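You operate a simulated robot arm through the tools that you are given. There is no shell and no other tool. Be economical: measure what you need, move in short steps, check, and stop when the job is done.

The job below is to be done with a simulated two-armed robot. You get a single attempt, and the scene is never put back.

## Task
Put the blue brush on the top of the bench with drawers away on the tool ledge.

Only the result counts: the job must be done as asked and must still hold three seconds after the hand-in. Knocking over, shifting, dropping, spilling or breaking anything else fails it.

## Robot
Two 7-joint arms with two-finger parallel grippers on one trunk, on a base that drives. Base frame: it is fixed to the floor where the robot stands at the start and does not move with it; the origin is under the middle of the robot, x ahead of it, y to its left, z up. Lengths are in mm, angles in degrees, forces in N, time in s.
The left shoulder is at the start at [70, 163, 1245], the right one opposite. With the tool pointing down near the work surface each hand reaches from about 380 to 880 mm from the robot's upright axis, wherever it stands, measured 20 degrees to its own side. Places, roughly: tool ledge [-5700, 900, 900]. Payload 3.43 kg a hand.
Tool frame (each hand has its own): the origin (TCP) lies between the finger pads and is the grasp point; the fingertips stand 34 mm ahead of it; z points along the fingers, y is the line along which they close. Largest opening 128 mm; finger width 24, thickness 12; the body of the gripper, 48 by 130 mm, starts 96 mm behind the TCP.
Orientation is that of the tool frame in the base frame, as [roll, pitch, yaw] about the fixed x, y, z axes, in that order (R = Rz(yaw) Ry(pitch) Rx(roll)). With the fingers straight down and closing along the base's y, the tool's x points along the base's -x, its y along +y and its z along -z.

## Interface
- The arms move only by the tool play_rows. It takes "left_series", "right_series" or both (then of equal length, played together; a hand with none holds still); each is a list of rows, each an object of numbers (a shift or turn left out is 0, a gripper value left out holds the last): "dx", "dy", "dz": the shift along the base's x, y, z in mm; "rx", "ry", "rz": the turn, a rotation vector about the base's x, y, z in degrees; "gripper": the opening in per cent of the stroke, from 0 (shut) to 100 (fully open). In form: [{"dx": .., "dy": .., "dz": .., "rx": .., "ry": .., "rz": .., "gripper": ..}, ...]. A call has 1 to 12 rows; each row shifts and turns the commanded pose from where the row before left it. Each row takes 0.2 s and may step no farther than 50 mm and 8.6 degrees from the row before; otherwise, or with a gripper value out of range, the whole call is refused. A pose out of reach is approached as far as the arm can. The call stops where the force on the tool passes 40 N (or 10 N more than at its start, if that is more) or the arm is blocked; 0.2 s more then pass. The fingers move at their own pace (about 153 mm/s each) and stop on an object; they squeeze with about 32 N. The grip force told is the motor's: it shows also when the fingers shut on nothing. Time passes only in rows, and 0.2 s behind the last, so rows that do not move let the fingers close. The reply holds the time, the measured pose of the TCP, the force on the tool along the base axes, the opening and the grip force, in the units named above and with some noise, and new pictures: "pictures" is both (left out), scene, wrist or none (wrist: the cameras of the hands that moved).
- Cameras (640 x 400 px; columns grow to the right, rows downward): "scene" is now at [138, -10.6, 1473.4]; the picture's right is [-0.11, -0.99, 0.00], its down [-0.56, 0.06, -0.83] and it looks along [0.82, -0.09, -0.56] (base axes); focal length 281 px, centre (320, 200). "left" rides on the left gripper at [76, 11, -160] in its tool frame; the picture's right is [-0.15, 0.99, 0.00], its down [-0.88, -0.13, -0.46] and it looks along [-0.45, -0.07, 0.89] (tool axes); focal length 234 px, centre (320, 200). "right" rides on the right gripper at [76, -11, -160] in its tool frame; the picture's right is [0.15, 0.99, 0.00], its down [-0.88, 0.13, -0.46] and it looks along [-0.45, 0.07, 0.89] (tool axes); focal length 234 px, centre (320, 200). There is no depth. A picture from a camera that has moved, and an enlarged one, comes with that camera's place and axes in the base frame and with its lens.
- slide_trunk(by): slides the trunk up (or, below 0, down) by that many mm; the arms and the scene camera ride with it, the base frame stays. It gives what a move gives, with no picture.
- base_move(legs): drives the robot by 1 to 6 legs, each [ahead, left, turn to the left] in mm, mm and degrees, along the robot's own axes; the way and the turn of a leg run together, so that a leg with both is an arc; at most 1500 mm and 180 degrees a leg. The arms and the cameras ride along, it lands a little off, and it stops where it bumps. It gives what a move gives, and a new picture of the scene camera.
- pan_tilt(pan, tilt): turns the head with the scene camera to pan (to the left, within 86 degrees either way) and tilt (down, from -29 to 69), counted from straight ahead of the robot. It gives what a move gives, and a new picture of the scene camera.
- enlarge(camera, box): a new picture of the part [left, top, right, bottom] of that camera's present view, enlarged. It takes no simulated time.
- close_job(): hands the job in; it is judged then, once.

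Go step by step. Nothing tells you exact positions but the pictures and the camera data: compare them with the known pose of the tool, close in by small moves and look again before you grip or let go. The budget is 120 turns and 260 pictures, counting those below and the enlarged ones. Unless the task says otherwise, let go and move clear before handing in.

The tools are called after "Request:" as name(argument=value, ...) on one line, values as JSON. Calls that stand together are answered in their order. play_rows: Moves the arms, as the interface text tells. Its arguments: {"type":"object","properties":{"left_series":{"type":"array","items":{"type":"object","properties":{"dx":{"type":"number"},"dy":{"type":"number"},"dz":{"type":"number"},"rx":{"type":"number"},"ry":{"type":"number"},"rz":{"type":"number"},"gripper":{"type":"number"}}}},"right_series":{"type":"array","items":{"type":"object","properties":{"dx":{"type":"number"},"dy":{"type":"number"},"dz":{"type":"number"},"rx":{"type":"number"},"ry":{"type":"number"},"rz":{"type":"number"},"gripper":{"type":"number"}}}},"pictures":{"type":"string","enum":["both","scene","wrist","none"]}},"required":[]} The other tools are called the same way: slide_trunk (by) slides the trunk up or down; base_move (legs) drives the base; pan_tilt (pan, tilt) turns the head that bears the scene camera; enlarge (camera, box) takes an enlarged picture of a part of a camera's view; close_job () hands the job in.

At the start:

```text
clock: 0.0
left_position: [689.6, 232.9, 1177.6]
left_ee_rot: [-180.0, 0.1, -179.9]
left_wrist_force: [0.0, 0.4, 0.4]
left_opening: 127.9
left_grasp_force: 0.0
right_position: [578.4, -313.6, 1099.8]
right_ee_rot: [-180.0, 0.1, -180.0]
right_wrist_force: [-0.1, -0.3, 0.0]
right_opening: 128.2
right_grasp_force: 0.1
trunk travel left (down, up): [-725.0, 215.0]
robot x, y, heading: [3.0, -1.9, -0.1]
head pan, tilt: [-6.4, 34.0]
```

scene: 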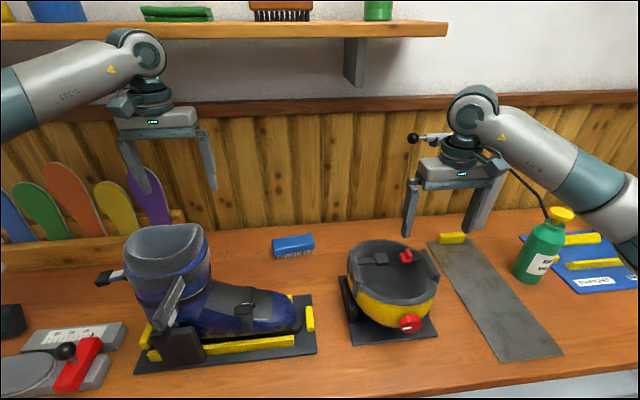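
right: 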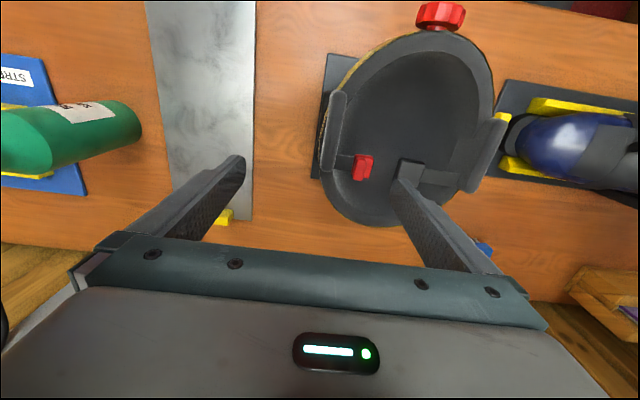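
left: 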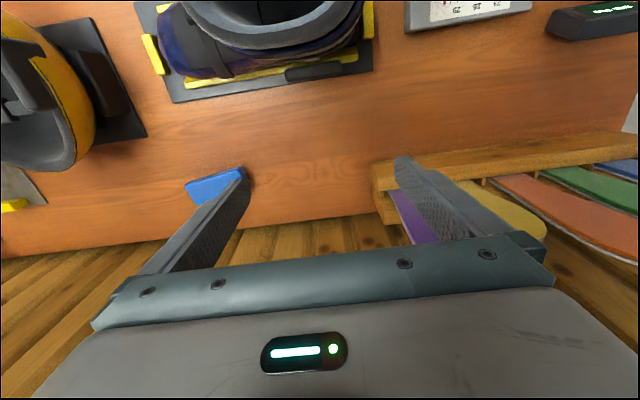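

I see a ski-workshop bench with a small blue item near (293,245); I will check whether it is a brush, and look for other benches.

Request:
enlarge(camera="scene", box=[240, 210, 360, 285])

Request:
pan_tilt(pan=75, tilt=20)

Request:
pan_tilt(pan=-75, tilt=20)

```text
5.33 times, centred on (300, 248) of scene
camera zoom: at [138.0, -10.6, 1473.4], right [-0.11, -0.99, 0.0], down [-0.56, 0.06, -0.83], along [0.82, -0.09, -0.56], focal length 1501 px, centre (427, -53)
```

zoom: 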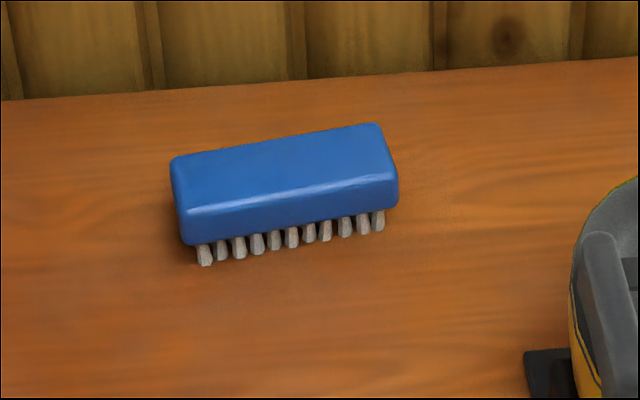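

```text
clock: 1.6
left_position: [688.2, 232.4, 1177.0]
left_ee_rot: [180.0, 0.0, -179.9]
left_wrist_force: [-0.2, -1.7, -0.3]
left_opening: 128.3
left_grasp_force: 0.1
right_position: [578.2, -314.0, 1099.3]
right_ee_rot: [179.9, -0.1, 179.9]
right_wrist_force: [0.4, -0.2, -0.6]
right_opening: 127.9
right_grasp_force: 0.0
trunk travel left (down, up): [-725.0, 215.0]
robot x, y, heading: [-1.3, 0.8, 0.1]
head pan, tilt: [75.0, 20.0]
camera scene: at [74.1, 89.2, 1495.7], right [0.97, -0.26, 0.0], down [-0.09, -0.33, -0.94], along [0.24, 0.91, -0.34], focal length 281 px, centre (320, 200)
```

scene: 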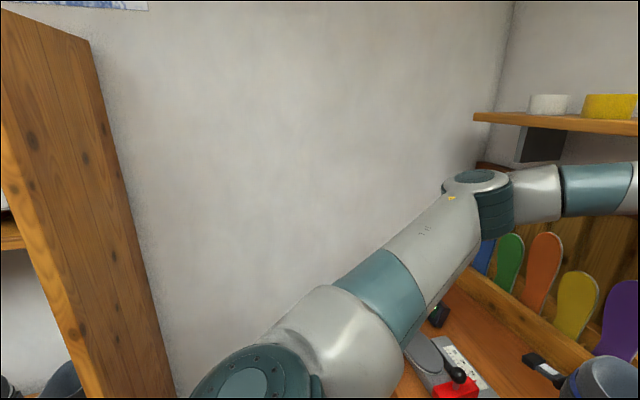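

```text
clock: 3.9
left_position: [688.8, 230.9, 1178.5]
left_ee_rot: [180.0, 0.0, -179.8]
left_wrist_force: [0.6, -0.9, 0.4]
left_opening: 128.0
left_grasp_force: 0.2
right_position: [579.7, -313.9, 1099.5]
right_ee_rot: [180.0, 0.0, 179.9]
right_wrist_force: [0.8, 0.0, 0.2]
right_opening: 128.0
right_grasp_force: 0.0
trunk travel left (down, up): [-725.0, 215.0]
robot x, y, heading: [-2.1, -0.2, -0.1]
head pan, tilt: [-75.0, 20.0]
camera scene: at [74.1, -90.7, 1495.7], right [-0.97, -0.26, 0.0], down [-0.09, 0.33, -0.94], along [0.24, -0.91, -0.34], focal length 281 px, centre (320, 200)
```

scene: 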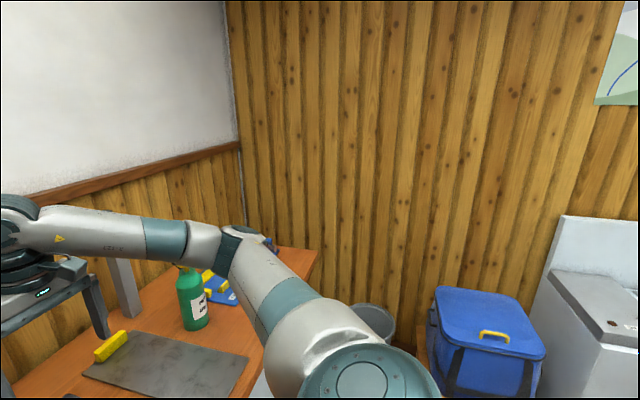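

The blue item here is a brush. I still need to know whether this is the bench with drawers, so I look down at its front, then back off and look around.

Request:
pan_tilt(pan=0, tilt=65)

Request:
base_move(legs=[[-900, 0, 0]])

Request:
pan_tilt(pan=0, tilt=35)

```text
clock: 5.4
left_position: [688.7, 232.1, 1179.4]
left_ee_rot: [-180.0, 0.0, -179.9]
left_wrist_force: [-0.1, -0.9, -0.4]
left_opening: 127.8
left_grasp_force: 0.0
right_position: [578.3, -313.8, 1099.4]
right_ee_rot: [-179.9, 0.0, 180.0]
right_wrist_force: [-0.6, 0.3, 1.3]
right_opening: 128.1
right_grasp_force: 0.0
trunk travel left (down, up): [-725.0, 215.0]
robot x, y, heading: [-0.4, -2.4, 0.1]
head pan, tilt: [0.0, 65.0]
camera scene: at [110.6, -0.8, 1432.1], right [0.0, -1.0, 0.0], down [-0.91, 0.0, -0.42], along [0.42, 0.0, -0.91], focal length 281 px, centre (320, 200)
```

scene: 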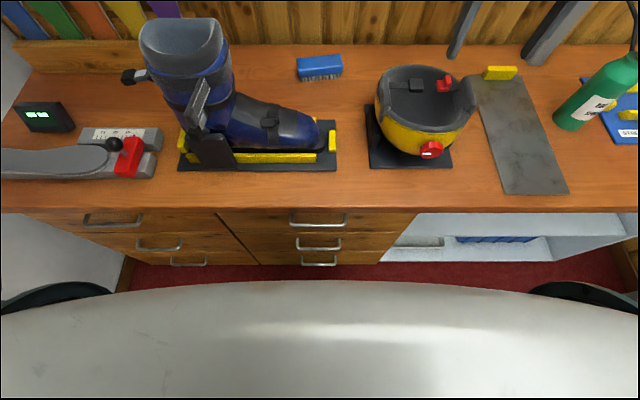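

```text
clock: 7.0
left_position: [578.3, 232.0, 1180.4]
left_ee_rot: [-179.7, 1.3, -179.0]
left_wrist_force: [8.4, 1.7, 1.7]
left_opening: 127.1
left_grasp_force: 0.0
right_position: [461.4, -313.9, 1098.9]
right_ee_rot: [180.0, -0.2, -180.0]
right_wrist_force: [0.4, 0.4, -0.1]
right_opening: 128.0
right_grasp_force: 0.1
trunk travel left (down, up): [-725.0, 215.0]
robot x, y, heading: [-114.8, 1.7, -0.0]
head pan, tilt: [0.0, 65.0]
stopped in leg 1: the force on the tool passed its limit (the readings are from after the stop); the commanded pose is now the measured one
camera scene: at [-5.1, -0.8, 1431.9], right [0.0, -1.0, 0.0], down [-0.91, 0.0, -0.42], along [0.42, 0.0, -0.91], focal length 281 px, centre (320, 200)
```

scene: 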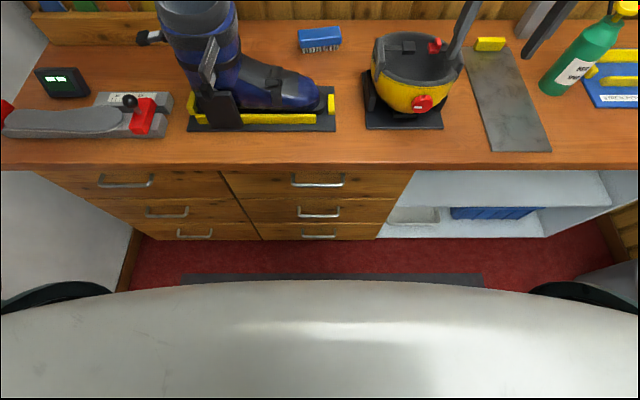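

```text
clock: 7.9
left_position: [579.6, 233.1, 1179.1]
left_ee_rot: [-179.8, 1.3, -179.1]
left_wrist_force: [15.4, -0.2, 3.8]
left_opening: 127.6
left_grasp_force: 0.1
right_position: [461.7, -313.6, 1097.6]
right_ee_rot: [180.0, -0.1, -180.0]
right_wrist_force: [-0.2, 1.2, 0.4]
right_opening: 127.9
right_grasp_force: 0.1
trunk travel left (down, up): [-725.0, 215.0]
robot x, y, heading: [-115.2, 1.6, 0.0]
head pan, tilt: [0.0, 35.0]
camera scene: at [22.8, -0.6, 1471.6], right [0.0, -1.0, 0.0], down [-0.58, 0.0, -0.82], along [0.82, 0.0, -0.58], focal length 281 px, centre (320, 200)
```

scene: 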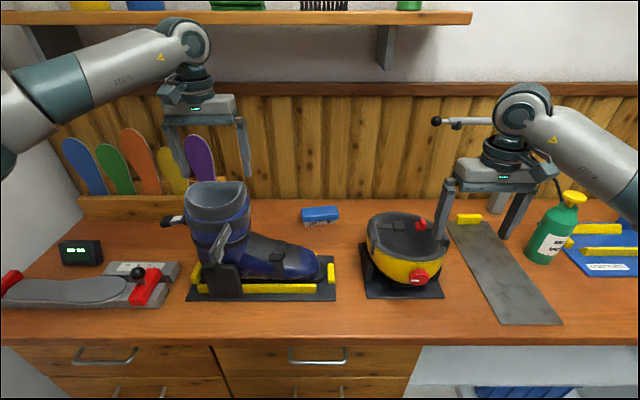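

The brush bench has the drawers, so this is the right brush. Backing off made the left hand touch something (probably the boot cuff); I look before moving anything.

Request:
enlarge(camera="left", box=[0, 0, 640, 400])

Request:
enlarge(camera="scene", box=[120, 60, 360, 310])

```text
1.00 times, centred on (320, 200) of left
camera zoom: at [500.7, 243.6, 1337.3], right [0.13, 0.99, 0.0], down [0.87, -0.11, 0.48], along [0.47, -0.06, -0.88], focal length 234 px, centre (320, 200)
```

zoom: 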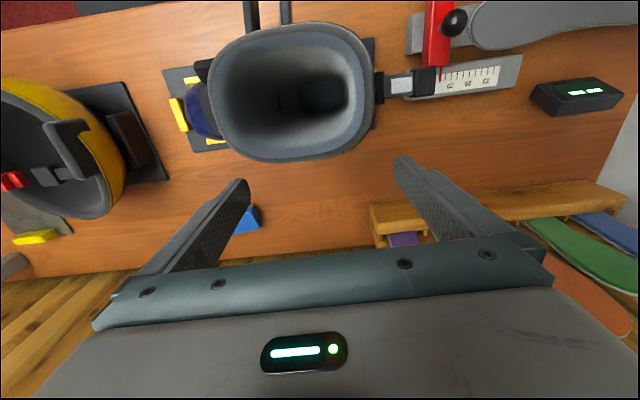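

```text
1.60 times, centred on (240, 185) of scene
camera zoom: at [22.8, -0.6, 1471.6], right [0.0, -1.0, 0.0], down [-0.58, 0.0, -0.82], along [0.82, 0.0, -0.58], focal length 450 px, centre (448, 224)
```

zoom: 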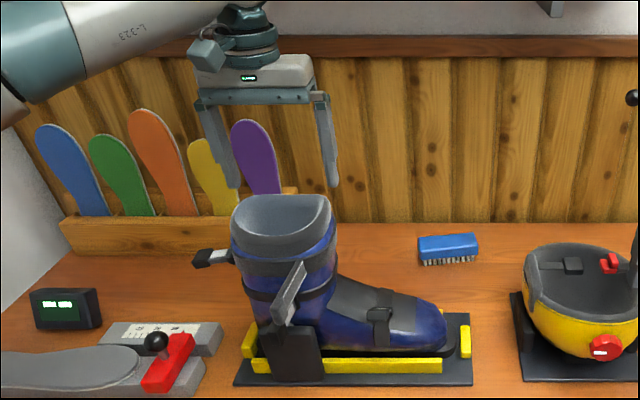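

Triangulating, the boot rim is at about (512, 215, 1145), just on the -x side of the left fingertips. I move the left hand away from it (+x), then up.

Request:
play_rows(left_series=[{"dx": 15}, {"dx": 20}, {"dz": 30}, {"dz": 40}, {"dz": 40}])

```text
clock: 9.1
left_position: [611.3, 232.5, 1290.8]
left_ee_rot: [-179.8, 1.4, -179.2]
left_wrist_force: [-0.6, 0.4, -0.1]
left_opening: 127.9
left_grasp_force: 0.1
right_position: [459.8, -314.5, 1100.7]
right_ee_rot: [179.9, -0.1, 179.9]
right_wrist_force: [-0.4, -0.8, 0.2]
right_opening: 127.9
right_grasp_force: 0.0
trunk travel left (down, up): [-725.0, 215.0]
robot x, y, heading: [-118.7, -2.0, 0.0]
head pan, tilt: [0.0, 35.0]
camera scene: at [19.8, -1.8, 1471.8], right [0.0, -1.0, 0.0], down [-0.57, 0.0, -0.82], along [0.82, 0.0, -0.57], focal length 281 px, centre (320, 200)
camera left: at [532.3, 243.4, 1448.2], right [0.13, 0.99, 0.0], down [0.87, -0.11, 0.48], along [0.47, -0.06, -0.88], focal length 234 px, centre (320, 200)
```

scene: 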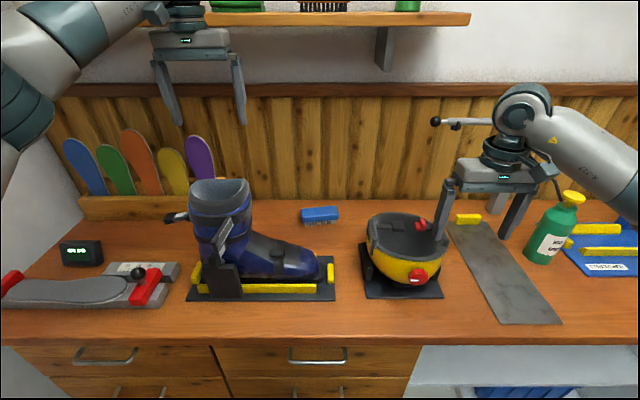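
left: 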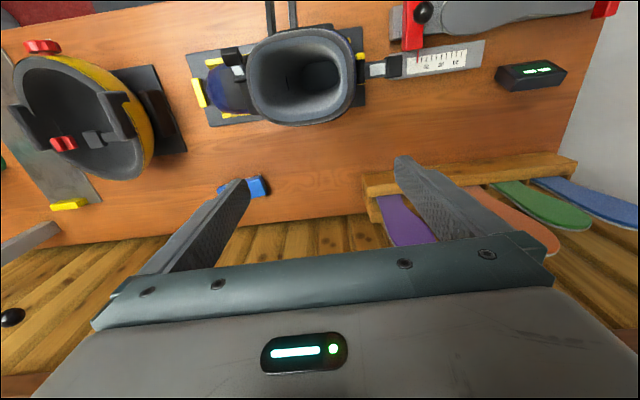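

The boot and its jig have not shifted. I pull the left hand back at height, then drive forward again to get in reach of the brush (around x 770, y 0).

Request:
play_rows(left_series=[{"dx": -50}, {"dx": -50}, {"dx": -50}], right_series=[{"dz": 30}, {"dz": 30}, {"dz": 0}], pictures="none")

Request:
base_move(legs=[[120, 0, 0]])

Request:
enlarge(camera="scene", box=[240, 200, 400, 300])

```text
clock: 9.9
left_position: [457.4, 235.6, 1291.2]
left_ee_rot: [-179.9, 1.3, -179.1]
left_wrist_force: [0.0, -0.2, 0.2]
left_opening: 128.0
left_grasp_force: 0.2
right_position: [457.4, -313.5, 1160.1]
right_ee_rot: [180.0, 0.0, 179.9]
right_wrist_force: [-0.8, 0.7, 0.4]
right_opening: 128.1
right_grasp_force: 0.1
trunk travel left (down, up): [-725.0, 215.0]
robot x, y, heading: [-117.4, -1.3, 0.1]
head pan, tilt: [0.0, 35.0]
```

```text
clock: 11.2
left_position: [577.6, 236.7, 1292.0]
left_ee_rot: [-179.8, 1.5, -179.0]
left_wrist_force: [0.6, 0.4, 0.0]
left_opening: 128.4
left_grasp_force: 0.1
right_position: [577.6, -313.5, 1160.5]
right_ee_rot: [180.0, 0.1, -179.9]
right_wrist_force: [-0.5, 0.3, -0.2]
right_opening: 127.8
right_grasp_force: 0.1
trunk travel left (down, up): [-725.0, 215.0]
robot x, y, heading: [-0.5, -1.6, -0.2]
head pan, tilt: [0.0, 35.0]
camera scene: at [137.6, -0.6, 1472.1], right [0.0, -1.0, 0.0], down [-0.57, 0.0, -0.82], along [0.82, 0.0, -0.57], focal length 281 px, centre (320, 200)
```

scene: 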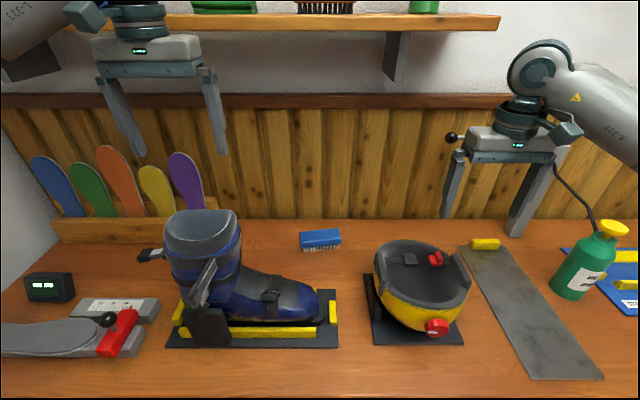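

```text
4.00 times, centred on (320, 250) of scene
camera zoom: at [137.6, -0.6, 1472.1], right [0.0, -1.0, 0.0], down [-0.57, 0.0, -0.82], along [0.82, 0.0, -0.57], focal length 1126 px, centre (320, 0)
```

zoom: 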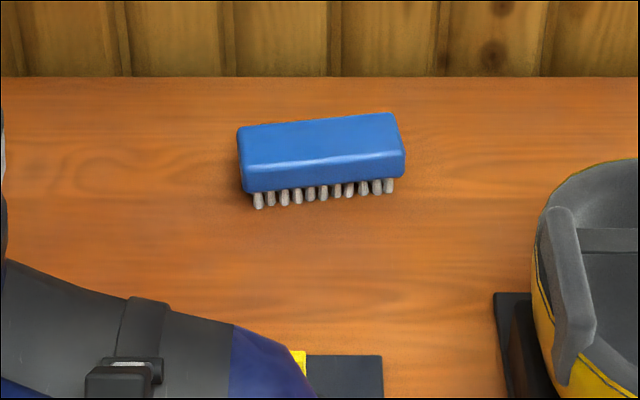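

The brush centre is around (783, -4), about 120 long, lying along y with a 9.5° slant and its top at about z 895. I bring the right hand above it, turned so it closes across the short side.

Request:
play_rows(right_series=[{"dx": 20, "dy": 31, "rz": -8.05}, {"dx": 20, "dy": 31, "rz": -8.05}, {"dx": 20, "dy": 31, "rz": -8.05}, {"dx": 20, "dy": 31, "rz": -8.05}, {"dx": 20, "dy": 31, "rz": -8.05}, {"dx": 20, "dy": 31, "rz": -8.05}, {"dx": 20, "dy": 31, "rz": -8.05, "dz": -20}, {"dx": 20, "dy": 31, "rz": -8.05, "dz": -20}, {"dx": 20, "dy": 31, "rz": -8.05, "dz": -20}, {"dx": 20, "dy": 31, "rz": -8.05, "dz": -20}])

```text
clock: 13.4
left_position: [578.8, 239.0, 1290.8]
left_ee_rot: [-179.6, 1.3, -179.1]
left_wrist_force: [0.9, 0.8, 0.6]
left_opening: 128.0
left_grasp_force: 0.0
right_position: [780.6, -2.5, 1077.9]
right_ee_rot: [-180.0, 0.1, 99.4]
right_wrist_force: [0.4, -0.3, -0.5]
right_opening: 128.1
right_grasp_force: 0.0
trunk travel left (down, up): [-725.0, 215.0]
robot x, y, heading: [-1.1, -4.3, -0.1]
head pan, tilt: [0.0, 35.0]
camera scene: at [139.5, 2.7, 1471.8], right [0.0, -1.0, 0.0], down [-0.57, 0.0, -0.82], along [0.82, 0.0, -0.57], focal length 281 px, centre (320, 200)
camera right: at [755.9, 72.6, 1237.7], right [0.95, 0.31, 0.0], down [0.27, -0.85, 0.46], along [0.14, -0.44, -0.89], focal length 234 px, centre (320, 200)
```

scene: 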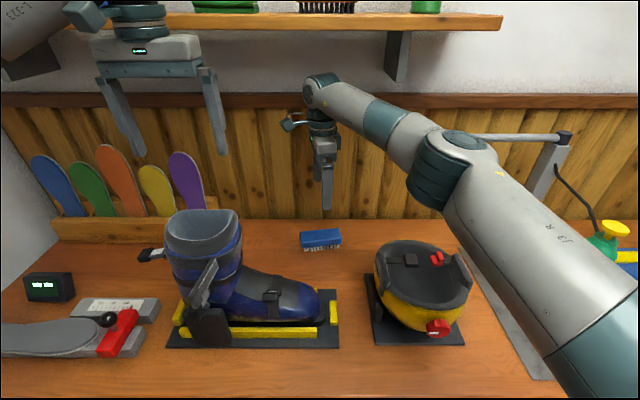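
right: 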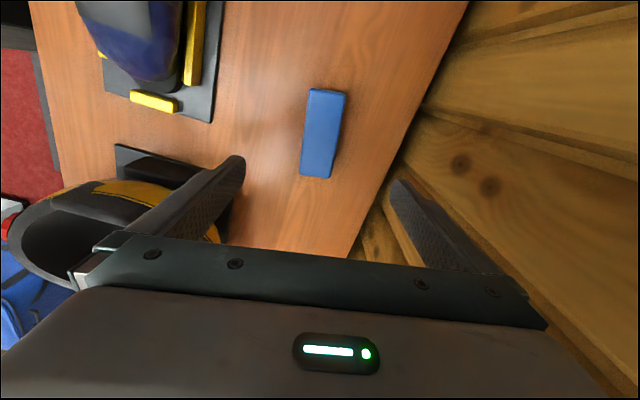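

The wrist view puts the brush centre at (781, 0) with a 9.7° slant, which matches the hand. I lower it most of the way and check.

Request:
play_rows(right_series=[{"dz": -40, "dy": 2}, {"dz": -40}, {"dz": -40}, {"dz": -30}])

```text
clock: 14.4
left_position: [579.1, 236.0, 1292.2]
left_ee_rot: [-179.8, 1.4, -179.0]
left_wrist_force: [0.9, 0.1, -0.5]
left_opening: 127.7
left_grasp_force: 0.1
right_position: [776.2, -2.9, 928.4]
right_ee_rot: [179.9, 0.0, 99.5]
right_wrist_force: [0.5, -0.4, -0.2]
right_opening: 128.2
right_grasp_force: 0.0
trunk travel left (down, up): [-725.0, 215.0]
robot x, y, heading: [-0.2, 1.1, -0.1]
head pan, tilt: [0.0, 35.0]
camera scene: at [139.7, -0.1, 1471.8], right [0.0, -1.0, 0.0], down [-0.57, 0.0, -0.82], along [0.82, 0.0, -0.57], focal length 281 px, centre (320, 200)
camera right: at [752.8, 71.4, 1089.7], right [0.95, 0.31, 0.0], down [0.27, -0.85, 0.46], along [0.14, -0.43, -0.89], focal length 234 px, centre (320, 200)
```

scene: 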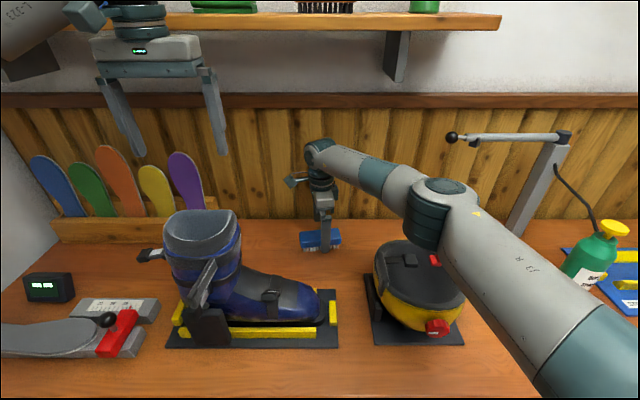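
right: 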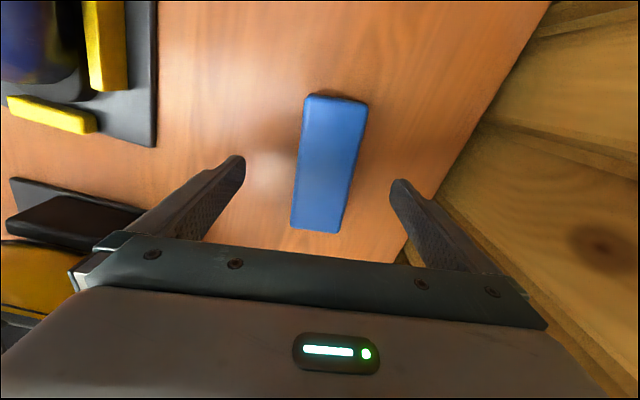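

The hand is nearly centred on the brush, within 7 mm. I make that small correction, go down to grip height and close.

Request:
play_rows(right_series=[{"dx": 2, "dy": 7, "dz": -15}, {"dz": -13}, {"dz": -10}, {"gripper": 0}, {}, {}, {}])

```text
clock: 16.0
left_position: [577.7, 236.7, 1291.2]
left_ee_rot: [-179.9, 1.4, -178.9]
left_wrist_force: [-0.4, -0.1, 0.0]
left_opening: 127.9
left_grasp_force: 0.1
right_position: [779.3, 5.0, 891.2]
right_ee_rot: [-179.9, 0.0, 99.7]
right_wrist_force: [0.4, 1.4, -0.3]
right_opening: 51.7
right_grasp_force: 32.2
trunk travel left (down, up): [-725.0, 215.0]
robot x, y, heading: [2.7, 3.9, -0.2]
head pan, tilt: [0.0, 35.0]
camera scene: at [139.0, -0.5, 1471.9], right [0.0, -1.0, 0.0], down [-0.57, 0.0, -0.82], along [0.82, 0.0, -0.57], focal length 281 px, centre (320, 200)
camera right: at [755.4, 79.1, 1051.6], right [0.95, 0.31, 0.0], down [0.27, -0.85, 0.46], along [0.14, -0.43, -0.89], focal length 234 px, centre (320, 200)
```

scene: 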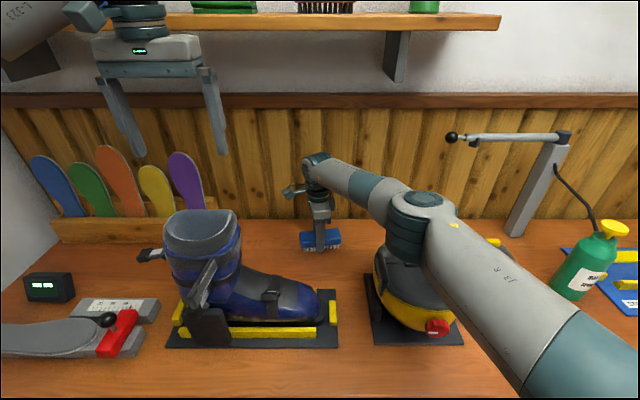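
right: 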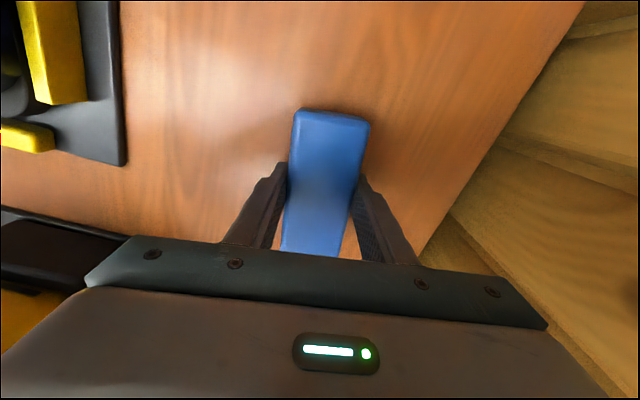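

The brush is gripped at 51.7 mm with 32 N. I lift it straight up.

Request:
play_rows(right_series=[{"dz": 20}, {"dz": 40}, {"dz": 40}, {"dz": 50}, {"dz": 50}, {"dz": 50}, {"dz": 50}])

```text
clock: 17.6
left_position: [578.6, 232.2, 1288.4]
left_ee_rot: [-179.8, 1.1, -179.1]
left_wrist_force: [-0.3, 0.0, -0.1]
left_opening: 127.8
left_grasp_force: 0.0
right_position: [771.0, 6.9, 1156.3]
right_ee_rot: [-177.6, -0.3, 99.9]
right_wrist_force: [1.1, -0.5, -1.4]
right_opening: 51.5
right_grasp_force: 32.3
right hand out of reach, approached as far as the arm can: row 7
trunk travel left (down, up): [-725.0, 215.0]
robot x, y, heading: [-0.2, 0.8, -0.3]
head pan, tilt: [0.0, 35.0]
camera scene: at [138.4, -4.0, 1467.9], right [0.0, -1.0, 0.0], down [-0.57, 0.0, -0.82], along [0.82, 0.0, -0.57], focal length 281 px, centre (320, 200)
camera right: at [753.5, 79.3, 1316.9], right [0.95, 0.31, -0.04], down [0.3, -0.84, 0.45], along [0.11, -0.43, -0.89], focal length 234 px, centre (320, 200)
```

scene: 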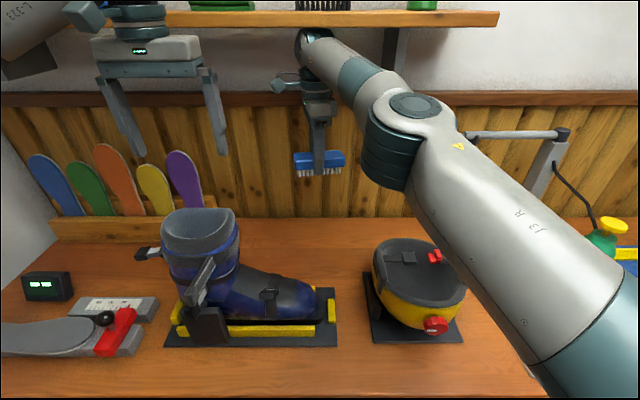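
right: 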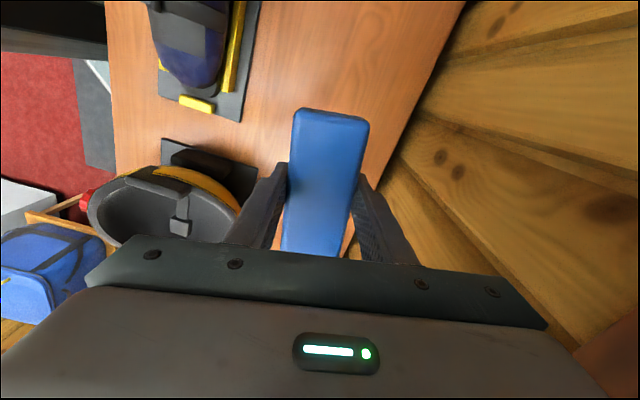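

Lifted clear. I draw both hands back toward the body for driving.

Request:
play_rows(right_series=[{"dx": -35, "dy": -20}, {"dx": -35, "dy": -20, "dz": 10}, {"dx": -35, "dy": -20, "dz": 10}, {"dx": -35, "dy": -20, "dz": 10}, {"dx": -35, "dy": -25}, {"dx": -35, "dy": -25}, {"dx": -35, "dy": -25}, {"dx": -35, "dy": -25}, {"dx": -35, "dy": -25}, {"dx": -30, "dy": -25}], left_series=[{"dx": -15}, {"dx": -15}, {"dx": -15}, {"dx": -15}, {"dx": -15}, {"dx": -15}, {"dx": -15}, {"dx": -15}, {}, {}], pictures="scene")

```text
clock: 18.6
left_position: [507.0, 274.7, 1305.4]
left_ee_rot: [-176.3, 1.6, -166.6]
left_wrist_force: [1.6, -0.9, 0.5]
left_opening: 127.7
left_grasp_force: 0.0
right_position: [712.2, -51.9, 1157.9]
right_ee_rot: [-171.5, 1.9, 102.9]
right_wrist_force: [0.4, -1.1, -1.3]
right_opening: 51.1
right_grasp_force: 32.1
trunk travel left (down, up): [-725.0, 215.0]
robot x, y, heading: [9.4, -56.8, 9.1]
head pan, tilt: [0.0, 35.0]
stopped in row 4 (right hand): the arm was blocked; the commanded pose is now the measured one
camera scene: at [310.6, -10.3, 1459.9], right [0.15, -0.99, 0.0], down [-0.66, -0.1, -0.75], along [0.74, 0.11, -0.67], focal length 281 px, centre (320, 200)
```

scene: 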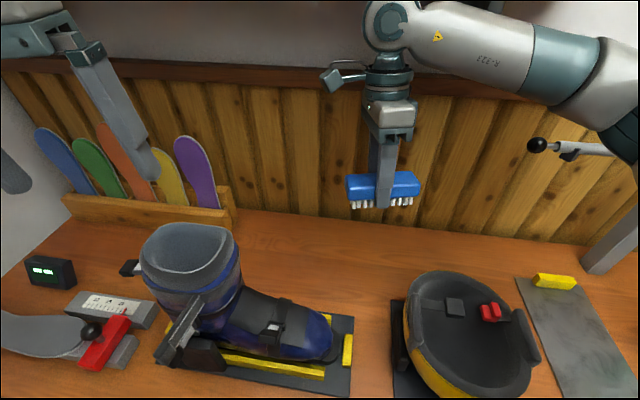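

The right arm got blocked, and the robot body has turned by 9° and leaned forward. I look up to see what it is caught on before moving.

Request:
pan_tilt(pan=-10, tilt=0)

Request:
enlarge(camera="right", box=[0, 0, 640, 400])

```text
clock: 19.6
left_position: [460.6, 245.1, 1308.0]
left_ee_rot: [-178.0, 1.6, -159.8]
left_wrist_force: [-0.5, -0.4, 0.6]
left_opening: 128.0
left_grasp_force: 0.1
right_position: [705.8, -40.9, 1158.5]
right_ee_rot: [-171.4, -1.3, 109.7]
right_wrist_force: [0.5, -0.9, -1.7]
right_opening: 51.3
right_grasp_force: 32.4
trunk travel left (down, up): [-725.0, 215.0]
robot x, y, heading: [29.3, -126.3, 16.4]
head pan, tilt: [-10.0, 0.0]
camera scene: at [305.0, -78.0, 1519.7], right [0.11, -0.99, 0.01], down [-0.09, -0.02, -1.0], along [0.99, 0.11, -0.09], focal length 281 px, centre (320, 200)
```

scene: 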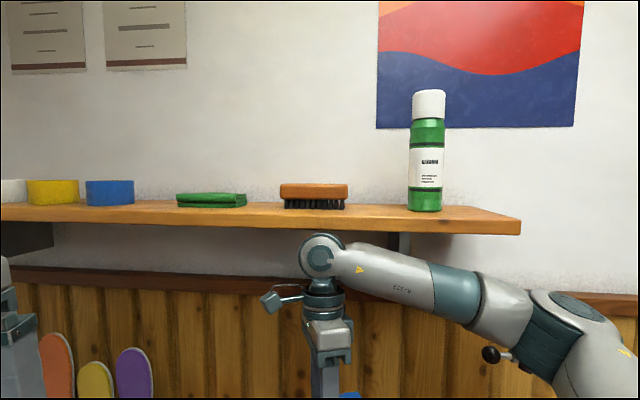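

```text
1.00 times, centred on (320, 200) of right
camera zoom: at [693.8, 31.9, 1320.6], right [0.87, 0.47, -0.14], down [0.49, -0.77, 0.41], along [0.08, -0.43, -0.9], focal length 234 px, centre (320, 200)
```

zoom: 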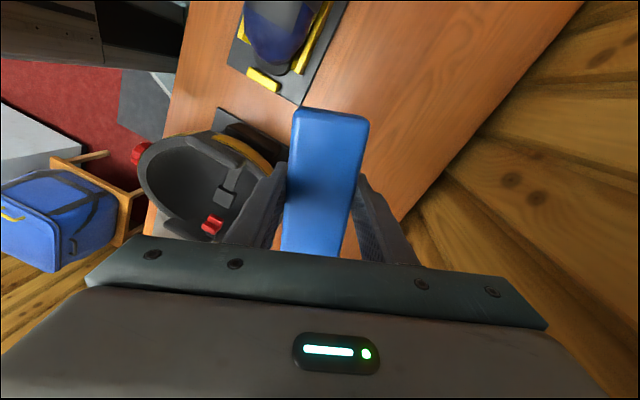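

The wrist top seems jammed up against the shelf's underside, which is what is leaning the robot. I lower the right hand straight down to release it.

Request:
play_rows(right_series=[{"dz": -15}, {"dz": -20}], pictures="scene")

```text
clock: 19.9
left_position: [400.8, 253.6, 1336.7]
left_ee_rot: [-174.3, 7.8, -160.3]
left_wrist_force: [3.1, 2.5, -0.8]
left_opening: 128.0
left_grasp_force: 0.0
right_position: [670.7, -58.0, 1221.2]
right_ee_rot: [-175.2, -4.3, 103.5]
right_wrist_force: [5.7, -0.8, 10.5]
right_opening: 51.2
right_grasp_force: 32.5
trunk travel left (down, up): [-725.0, 215.0]
robot x, y, heading: [26.6, -106.2, 13.6]
head pan, tilt: [-10.0, 0.0]
stopped in row 1 (left hand): the arm was blocked; the commanded pose is now the measured one
camera scene: at [307.9, -47.0, 1523.7], right [0.07, -1.0, 0.02], down [-0.1, -0.03, -0.99], along [0.99, 0.06, -0.1], focal length 281 px, centre (320, 200)
```

scene: 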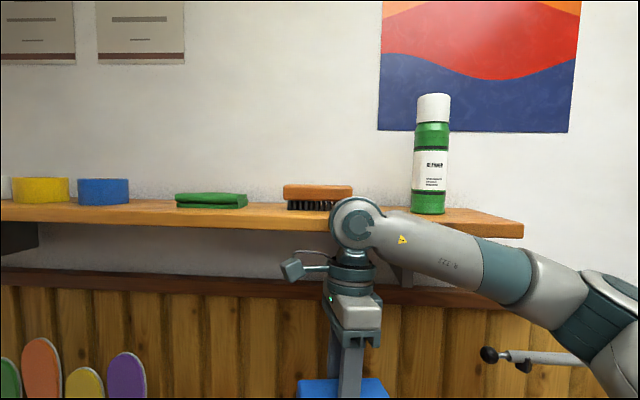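

It came free and the robot is settling back upright. I hold still for a moment.

Request:
play_rows(right_series=[{}, {}, {}], pictures="scene")

```text
clock: 20.2
left_position: [185.4, 200.4, 1379.6]
left_ee_rot: [-174.5, 18.3, -162.1]
left_wrist_force: [-0.9, 0.0, 3.4]
left_opening: 128.0
left_grasp_force: 0.1
right_position: [463.9, -118.5, 1290.6]
right_ee_rot: [174.7, -3.5, 103.3]
right_wrist_force: [-3.1, 0.3, 0.5]
right_opening: 51.1
right_grasp_force: 31.6
trunk travel left (down, up): [-725.0, 215.0]
robot x, y, heading: [20.8, -93.3, 12.1]
head pan, tilt: [-10.0, 0.0]
stopped in row 1 (left hand): the arm was blocked; the commanded pose is now the measured one
camera scene: at [99.1, -98.4, 1536.8], right [0.04, -1.0, -0.01], down [0.05, 0.01, -1.0], along [1.0, 0.04, 0.05], focal length 281 px, centre (320, 200)
```

scene: 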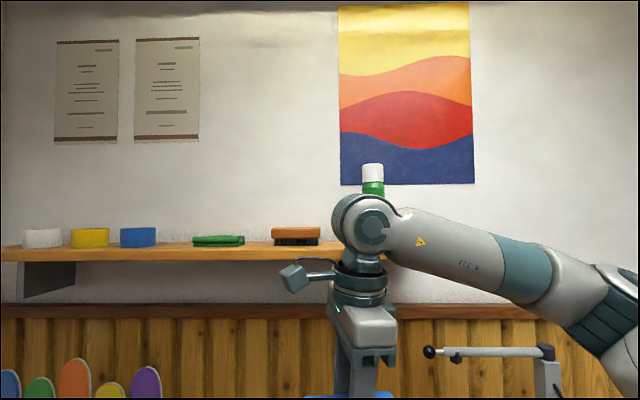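

Request:
play_rows(right_series=[{}, {}, {}, {}], pictures="none")

Request:
play_rows(right_series=[{}, {}, {}, {}], pictures="scene")

```text
clock: 21.2
left_position: [258.1, 216.2, 1361.4]
left_ee_rot: [-174.3, 13.9, -161.6]
left_wrist_force: [-0.4, -0.3, 0.2]
left_opening: 127.9
left_grasp_force: 0.1
right_position: [534.4, -96.4, 1262.7]
right_ee_rot: [178.7, -3.4, 103.0]
right_wrist_force: [-1.4, -0.3, -0.5]
right_opening: 51.3
right_grasp_force: 31.7
trunk travel left (down, up): [-725.0, 215.0]
robot x, y, heading: [21.4, -99.9, 12.5]
head pan, tilt: [-10.0, 0.0]
```

```text
clock: 22.2
left_position: [282.2, 220.6, 1358.7]
left_ee_rot: [-174.6, 13.4, -161.9]
left_wrist_force: [-0.8, 0.1, -0.5]
left_opening: 127.8
left_grasp_force: 0.0
right_position: [555.0, -94.5, 1254.9]
right_ee_rot: [179.4, -3.7, 102.7]
right_wrist_force: [-2.1, -0.3, -1.0]
right_opening: 51.5
right_grasp_force: 31.9
trunk travel left (down, up): [-725.0, 215.0]
robot x, y, heading: [30.4, -93.2, 12.1]
head pan, tilt: [-10.0, 0.0]
camera scene: at [163.5, -82.7, 1528.3], right [0.04, -1.0, 0.0], down [0.0, 0.0, -1.0], along [1.0, 0.04, 0.0], focal length 281 px, centre (320, 200)
```

scene: 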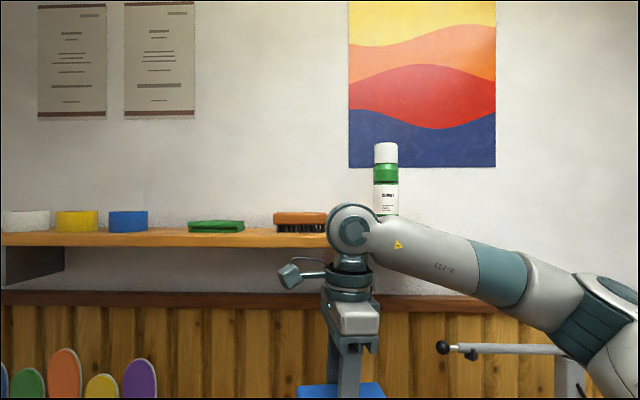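

The robot is upright again with the brush still held, and the shelf items are standing. I check the bench.

Request:
pan_tilt(pan=-5, tilt=45)

Request:
enlarge(camera="right", box=[0, 0, 640, 400])

```text
clock: 23.3
left_position: [285.7, 220.4, 1357.5]
left_ee_rot: [-174.6, 13.2, -161.9]
left_wrist_force: [0.2, -0.4, 0.1]
left_opening: 128.0
left_grasp_force: 0.1
right_position: [557.5, -94.3, 1253.8]
right_ee_rot: [179.5, -3.7, 102.7]
right_wrist_force: [-0.5, 0.2, -1.4]
right_opening: 51.2
right_grasp_force: 32.2
trunk travel left (down, up): [-725.0, 215.0]
robot x, y, heading: [26.8, -98.6, 12.1]
head pan, tilt: [-5.0, 45.0]
camera scene: at [156.5, -76.4, 1457.2], right [0.13, -0.99, 0.0], down [-0.7, -0.09, -0.71], along [0.7, 0.09, -0.71], focal length 281 px, centre (320, 200)
```

scene: 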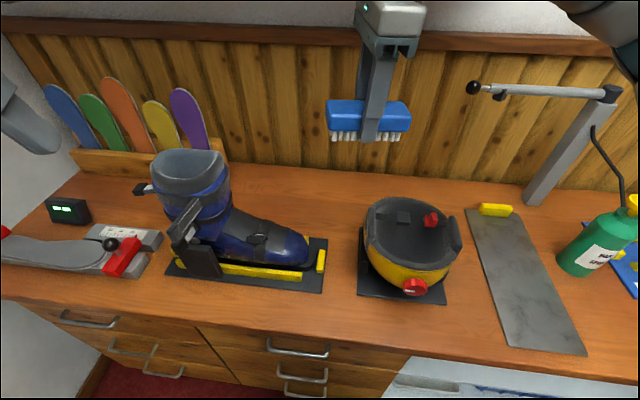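

```text
1.00 times, centred on (320, 200) of right
camera zoom: at [530.5, -32.2, 1419.0], right [0.93, 0.36, 0.02], down [0.32, -0.86, 0.4], along [0.16, -0.37, -0.92], focal length 234 px, centre (320, 200)
```

zoom: 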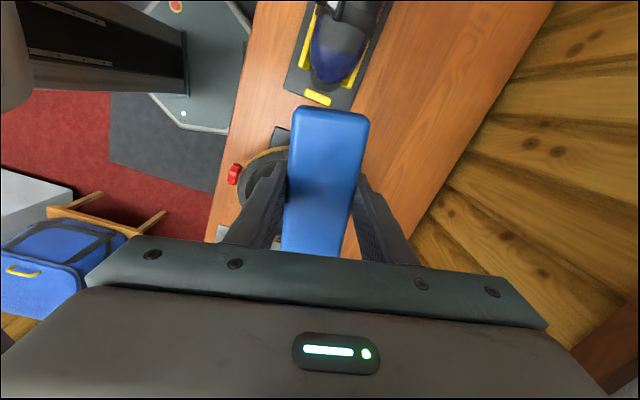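

Everything on the bench is in place. I back straight off the bench, well above the objects, then turn to look to the left-rear where the ledge should be.

Request:
base_move(legs=[[-500, 0, 0]])

Request:
pan_tilt(pan=86, tilt=15)

Request:
pan_tilt(pan=-86, tilt=25)

```text
clock: 26.3
left_position: [-206.2, 112.2, 1357.6]
left_ee_rot: [-174.7, 13.2, -162.2]
left_wrist_force: [-0.5, 0.0, 0.9]
left_opening: 128.2
left_grasp_force: 0.0
right_position: [65.5, -203.2, 1252.7]
right_ee_rot: [179.6, -3.7, 102.4]
right_wrist_force: [-0.3, -0.8, -0.5]
right_opening: 51.5
right_grasp_force: 32.5
trunk travel left (down, up): [-725.0, 215.0]
robot x, y, heading: [-467.2, -203.1, 12.0]
head pan, tilt: [-5.0, 45.0]
camera scene: at [-335.8, -183.2, 1457.0], right [0.12, -0.99, 0.0], down [-0.7, -0.09, -0.71], along [0.7, 0.09, -0.71], focal length 281 px, centre (320, 200)
```

scene: 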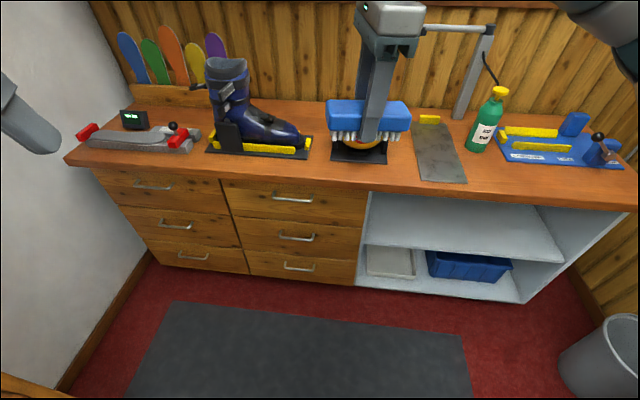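

```text
clock: 28.0
left_position: [-206.6, 113.2, 1357.4]
left_ee_rot: [-174.7, 13.2, -162.1]
left_wrist_force: [0.3, -0.3, 0.4]
left_opening: 127.8
left_grasp_force: 0.0
right_position: [64.0, -204.0, 1253.8]
right_ee_rot: [179.6, -3.7, 102.3]
right_wrist_force: [0.4, 0.3, -1.6]
right_opening: 51.4
right_grasp_force: 32.0
trunk travel left (down, up): [-725.0, 215.0]
robot x, y, heading: [-467.0, -201.5, 12.5]
head pan, tilt: [85.9, 15.0]
camera scene: at [-430.0, -100.8, 1503.9], right [0.99, 0.14, 0.0], down [0.04, -0.26, -0.97], along [-0.13, 0.96, -0.26], focal length 281 px, centre (320, 200)
```

scene: 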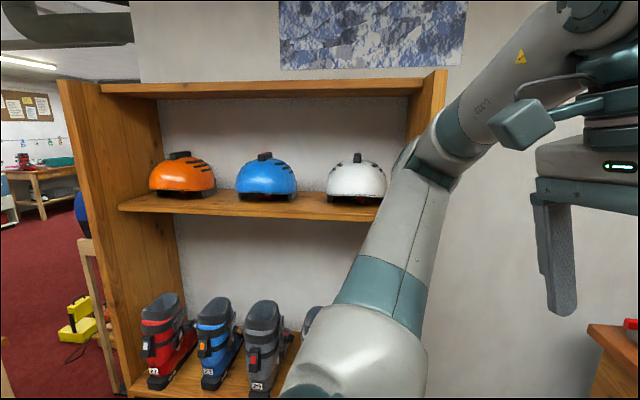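

```text
clock: 30.6
left_position: [-207.5, 112.3, 1357.5]
left_ee_rot: [-174.6, 13.2, -162.2]
left_wrist_force: [-0.7, -0.5, -0.6]
left_opening: 128.2
left_grasp_force: 0.0
right_position: [64.4, -203.1, 1253.7]
right_ee_rot: [179.5, -3.7, 102.5]
right_wrist_force: [0.0, -0.5, -1.3]
right_opening: 51.3
right_grasp_force: 32.1
trunk travel left (down, up): [-725.0, 215.0]
robot x, y, heading: [-466.1, -203.2, 12.1]
head pan, tilt: [-85.9, 25.0]
camera scene: at [-391.7, -281.8, 1487.7], right [-0.96, -0.28, 0.0], down [-0.12, 0.41, -0.91], along [0.25, -0.87, -0.42], focal length 281 px, centre (320, 200)
```

scene: 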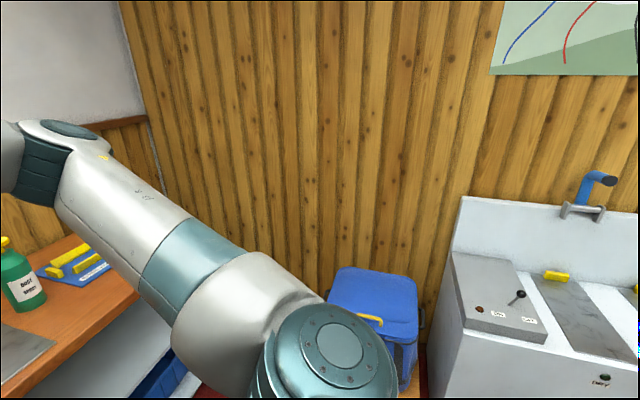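

There is a helmet rack on the left and a counter on the right, with room to turn between them. I tuck the right hand in a bit and turn left in two stages, looking each time.

Request:
play_rows(right_series=[{"dx": -40, "dy": -20}, {"dx": -40, "dy": -20}, {"dx": -30, "dy": -10}], pictures="none")

Request:
pan_tilt(pan=60, tilt=20)

Request:
base_move(legs=[[0, 0, 80]])

```text
clock: 31.4
left_position: [-207.2, 112.8, 1358.2]
left_ee_rot: [-174.6, 13.3, -162.2]
left_wrist_force: [-0.1, 0.2, 0.3]
left_opening: 128.1
left_grasp_force: 0.1
right_position: [-47.3, -254.2, 1254.5]
right_ee_rot: [179.5, -3.7, 102.4]
right_wrist_force: [0.4, 0.0, -1.1]
right_opening: 51.3
right_grasp_force: 32.3
trunk travel left (down, up): [-725.0, 215.0]
robot x, y, heading: [-466.1, -201.6, 12.2]
head pan, tilt: [-85.9, 25.0]
```

```text
clock: 33.7
left_position: [-207.5, 112.7, 1358.4]
left_ee_rot: [-174.6, 13.2, -162.2]
left_wrist_force: [0.8, -0.4, 0.6]
left_opening: 128.0
left_grasp_force: 0.0
right_position: [-45.9, -253.4, 1254.1]
right_ee_rot: [179.5, -3.7, 102.4]
right_wrist_force: [-0.2, -0.6, -1.7]
right_opening: 51.4
right_grasp_force: 32.2
trunk travel left (down, up): [-725.0, 215.0]
robot x, y, heading: [-467.7, -205.2, 12.1]
head pan, tilt: [60.0, 20.0]
camera scene: at [-388.5, -104.7, 1495.7], right [0.95, -0.31, 0.0], down [-0.11, -0.33, -0.94], along [0.29, 0.89, -0.34], focal length 281 px, centre (320, 200)
```

scene: 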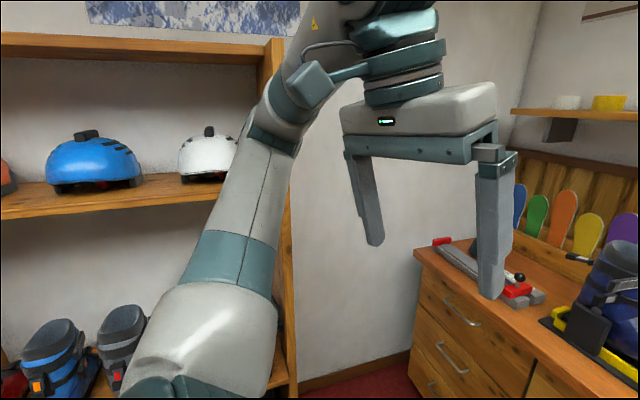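

```text
clock: 37.5
left_position: [-729.4, 108.7, 1357.7]
left_ee_rot: [-174.6, 13.2, -82.7]
left_wrist_force: [0.3, 1.3, -0.4]
left_opening: 127.7
left_grasp_force: 0.0
right_position: [-339.5, 200.4, 1254.6]
right_ee_rot: [179.6, -3.8, -178.2]
right_wrist_force: [0.3, -0.2, -0.7]
right_opening: 51.6
right_grasp_force: 32.0
trunk travel left (down, up): [-725.0, 215.0]
robot x, y, heading: [-465.8, -200.5, 91.6]
head pan, tilt: [60.0, 20.0]
camera scene: at [-549.6, -109.0, 1495.7], right [0.48, 0.88, 0.0], down [0.3, -0.16, -0.94], along [-0.83, 0.45, -0.34], focal length 281 px, centre (320, 200)
```

scene: 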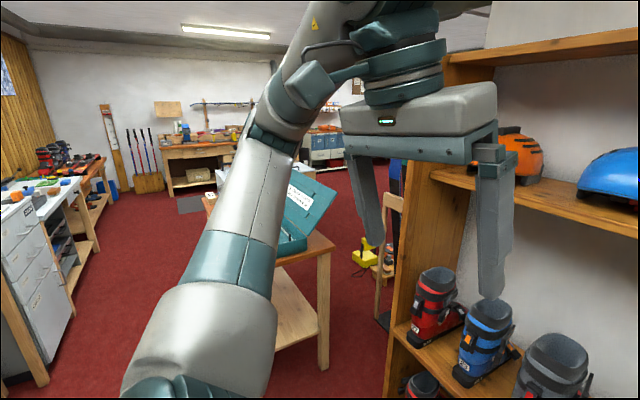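

I see the far room: a bench with ledge-like items at the back wall. I turn the rest of the way to face -x.

Request:
base_move(legs=[[0, 0, 88]])

Request:
pan_tilt(pan=0, tilt=18)

```text
clock: 41.6
left_position: [-782.9, -458.9, 1358.4]
left_ee_rot: [-174.6, 13.2, 6.0]
left_wrist_force: [0.4, 0.4, 0.0]
left_opening: 128.0
left_grasp_force: 0.1
right_position: [-867.6, -67.7, 1253.5]
right_ee_rot: [179.4, -3.7, -89.4]
right_wrist_force: [0.3, 0.4, -1.2]
right_opening: 51.4
right_grasp_force: 31.8
trunk travel left (down, up): [-725.0, 215.0]
robot x, y, heading: [-465.5, -200.8, -179.4]
head pan, tilt: [60.0, 20.0]
camera scene: at [-563.2, -284.7, 1495.7], right [-0.87, 0.5, 0.0], down [0.17, 0.3, -0.94], along [-0.47, -0.82, -0.34], focal length 281 px, centre (320, 200)
```

scene: 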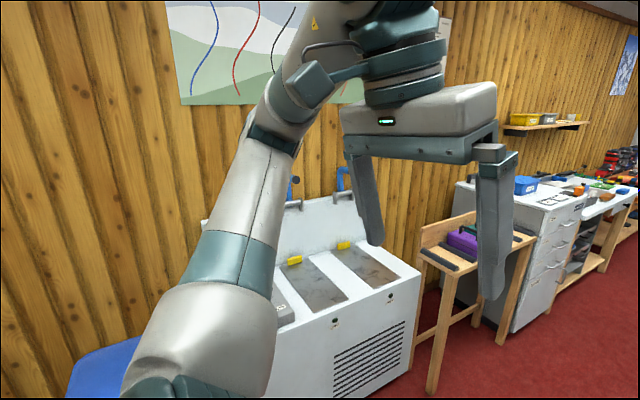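

```text
clock: 42.9
left_position: [-783.8, -457.9, 1358.6]
left_ee_rot: [-174.6, 13.2, 6.1]
left_wrist_force: [-0.1, 0.6, 0.0]
left_opening: 127.8
left_grasp_force: 0.1
right_position: [-865.7, -67.7, 1254.2]
right_ee_rot: [179.5, -3.7, -89.4]
right_wrist_force: [0.3, -0.3, -1.9]
right_opening: 51.4
right_grasp_force: 31.9
trunk travel left (down, up): [-725.0, 215.0]
robot x, y, heading: [-468.6, -201.9, -179.8]
head pan, tilt: [0.0, 18.0]
camera scene: at [-610.3, -204.5, 1499.0], right [0.0, 1.0, 0.0], down [0.31, 0.0, -0.95], along [-0.95, 0.0, -0.31], focal length 281 px, centre (320, 200)
```

scene: 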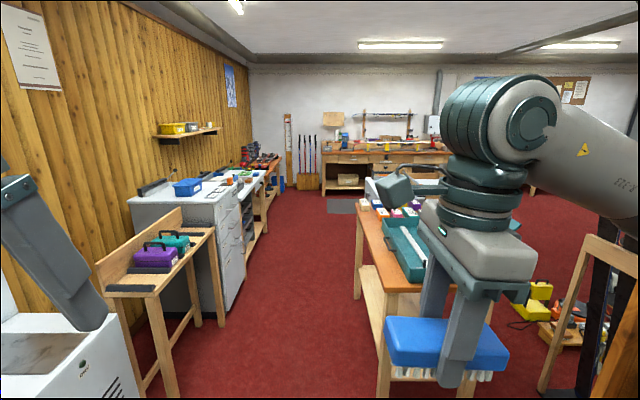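

The ledge projects to about (382,143), at the rear bench. I enlarge there and check the drive lane.

Request:
enlarge(camera="scene", box=[300, 90, 460, 200])

```text
3.64 times, centred on (380, 145) of scene
camera zoom: at [-610.3, -204.5, 1499.0], right [0.0, 1.0, 0.0], down [0.31, 0.0, -0.95], along [-0.95, 0.0, -0.31], focal length 1023 px, centre (102, 400)
```

zoom: 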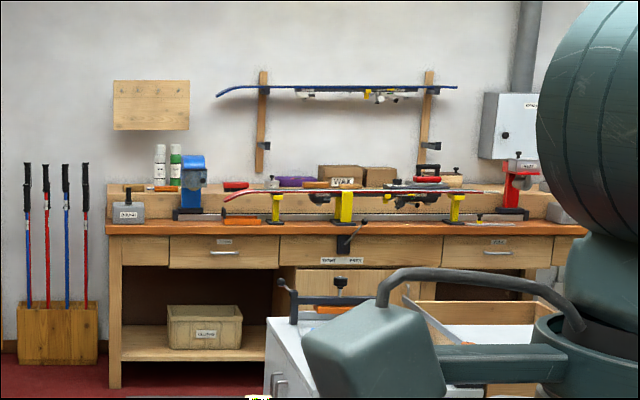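

The rear bench carries a raised ledge along its back wall. The lane to it lies between the left counters (y ≈ -900) and the middle table (y ≈ 80), so I shift to y ≈ -430 and drive in steps.

Request:
base_move(legs=[[200, 220, 0], [1300, 0, 0]])

```text
clock: 51.1
left_position: [-2279.2, -688.1, 1357.4]
left_ee_rot: [-174.6, 13.2, 6.4]
left_wrist_force: [-0.2, 0.0, 0.6]
left_opening: 128.2
left_grasp_force: 0.1
right_position: [-2363.8, -297.2, 1255.0]
right_ee_rot: [179.4, -3.6, -89.0]
right_wrist_force: [0.8, 0.2, -1.8]
right_opening: 51.4
right_grasp_force: 32.5
trunk travel left (down, up): [-725.0, 215.0]
robot x, y, heading: [-1962.8, -430.3, -179.3]
head pan, tilt: [0.0, 18.0]
camera scene: at [-2106.3, -432.2, 1499.0], right [-0.01, 1.0, 0.0], down [0.31, 0.0, -0.95], along [-0.95, -0.01, -0.31], focal length 281 px, centre (320, 200)
```

scene: 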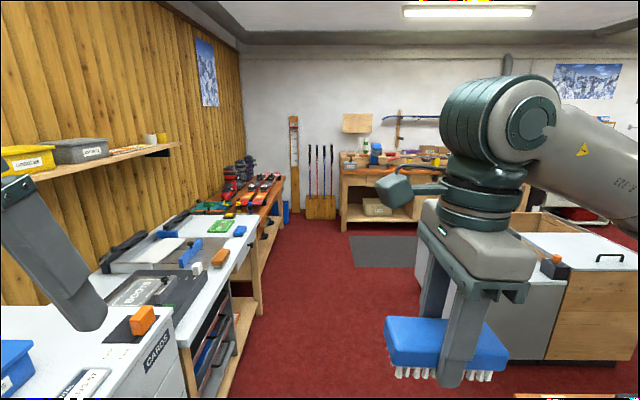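

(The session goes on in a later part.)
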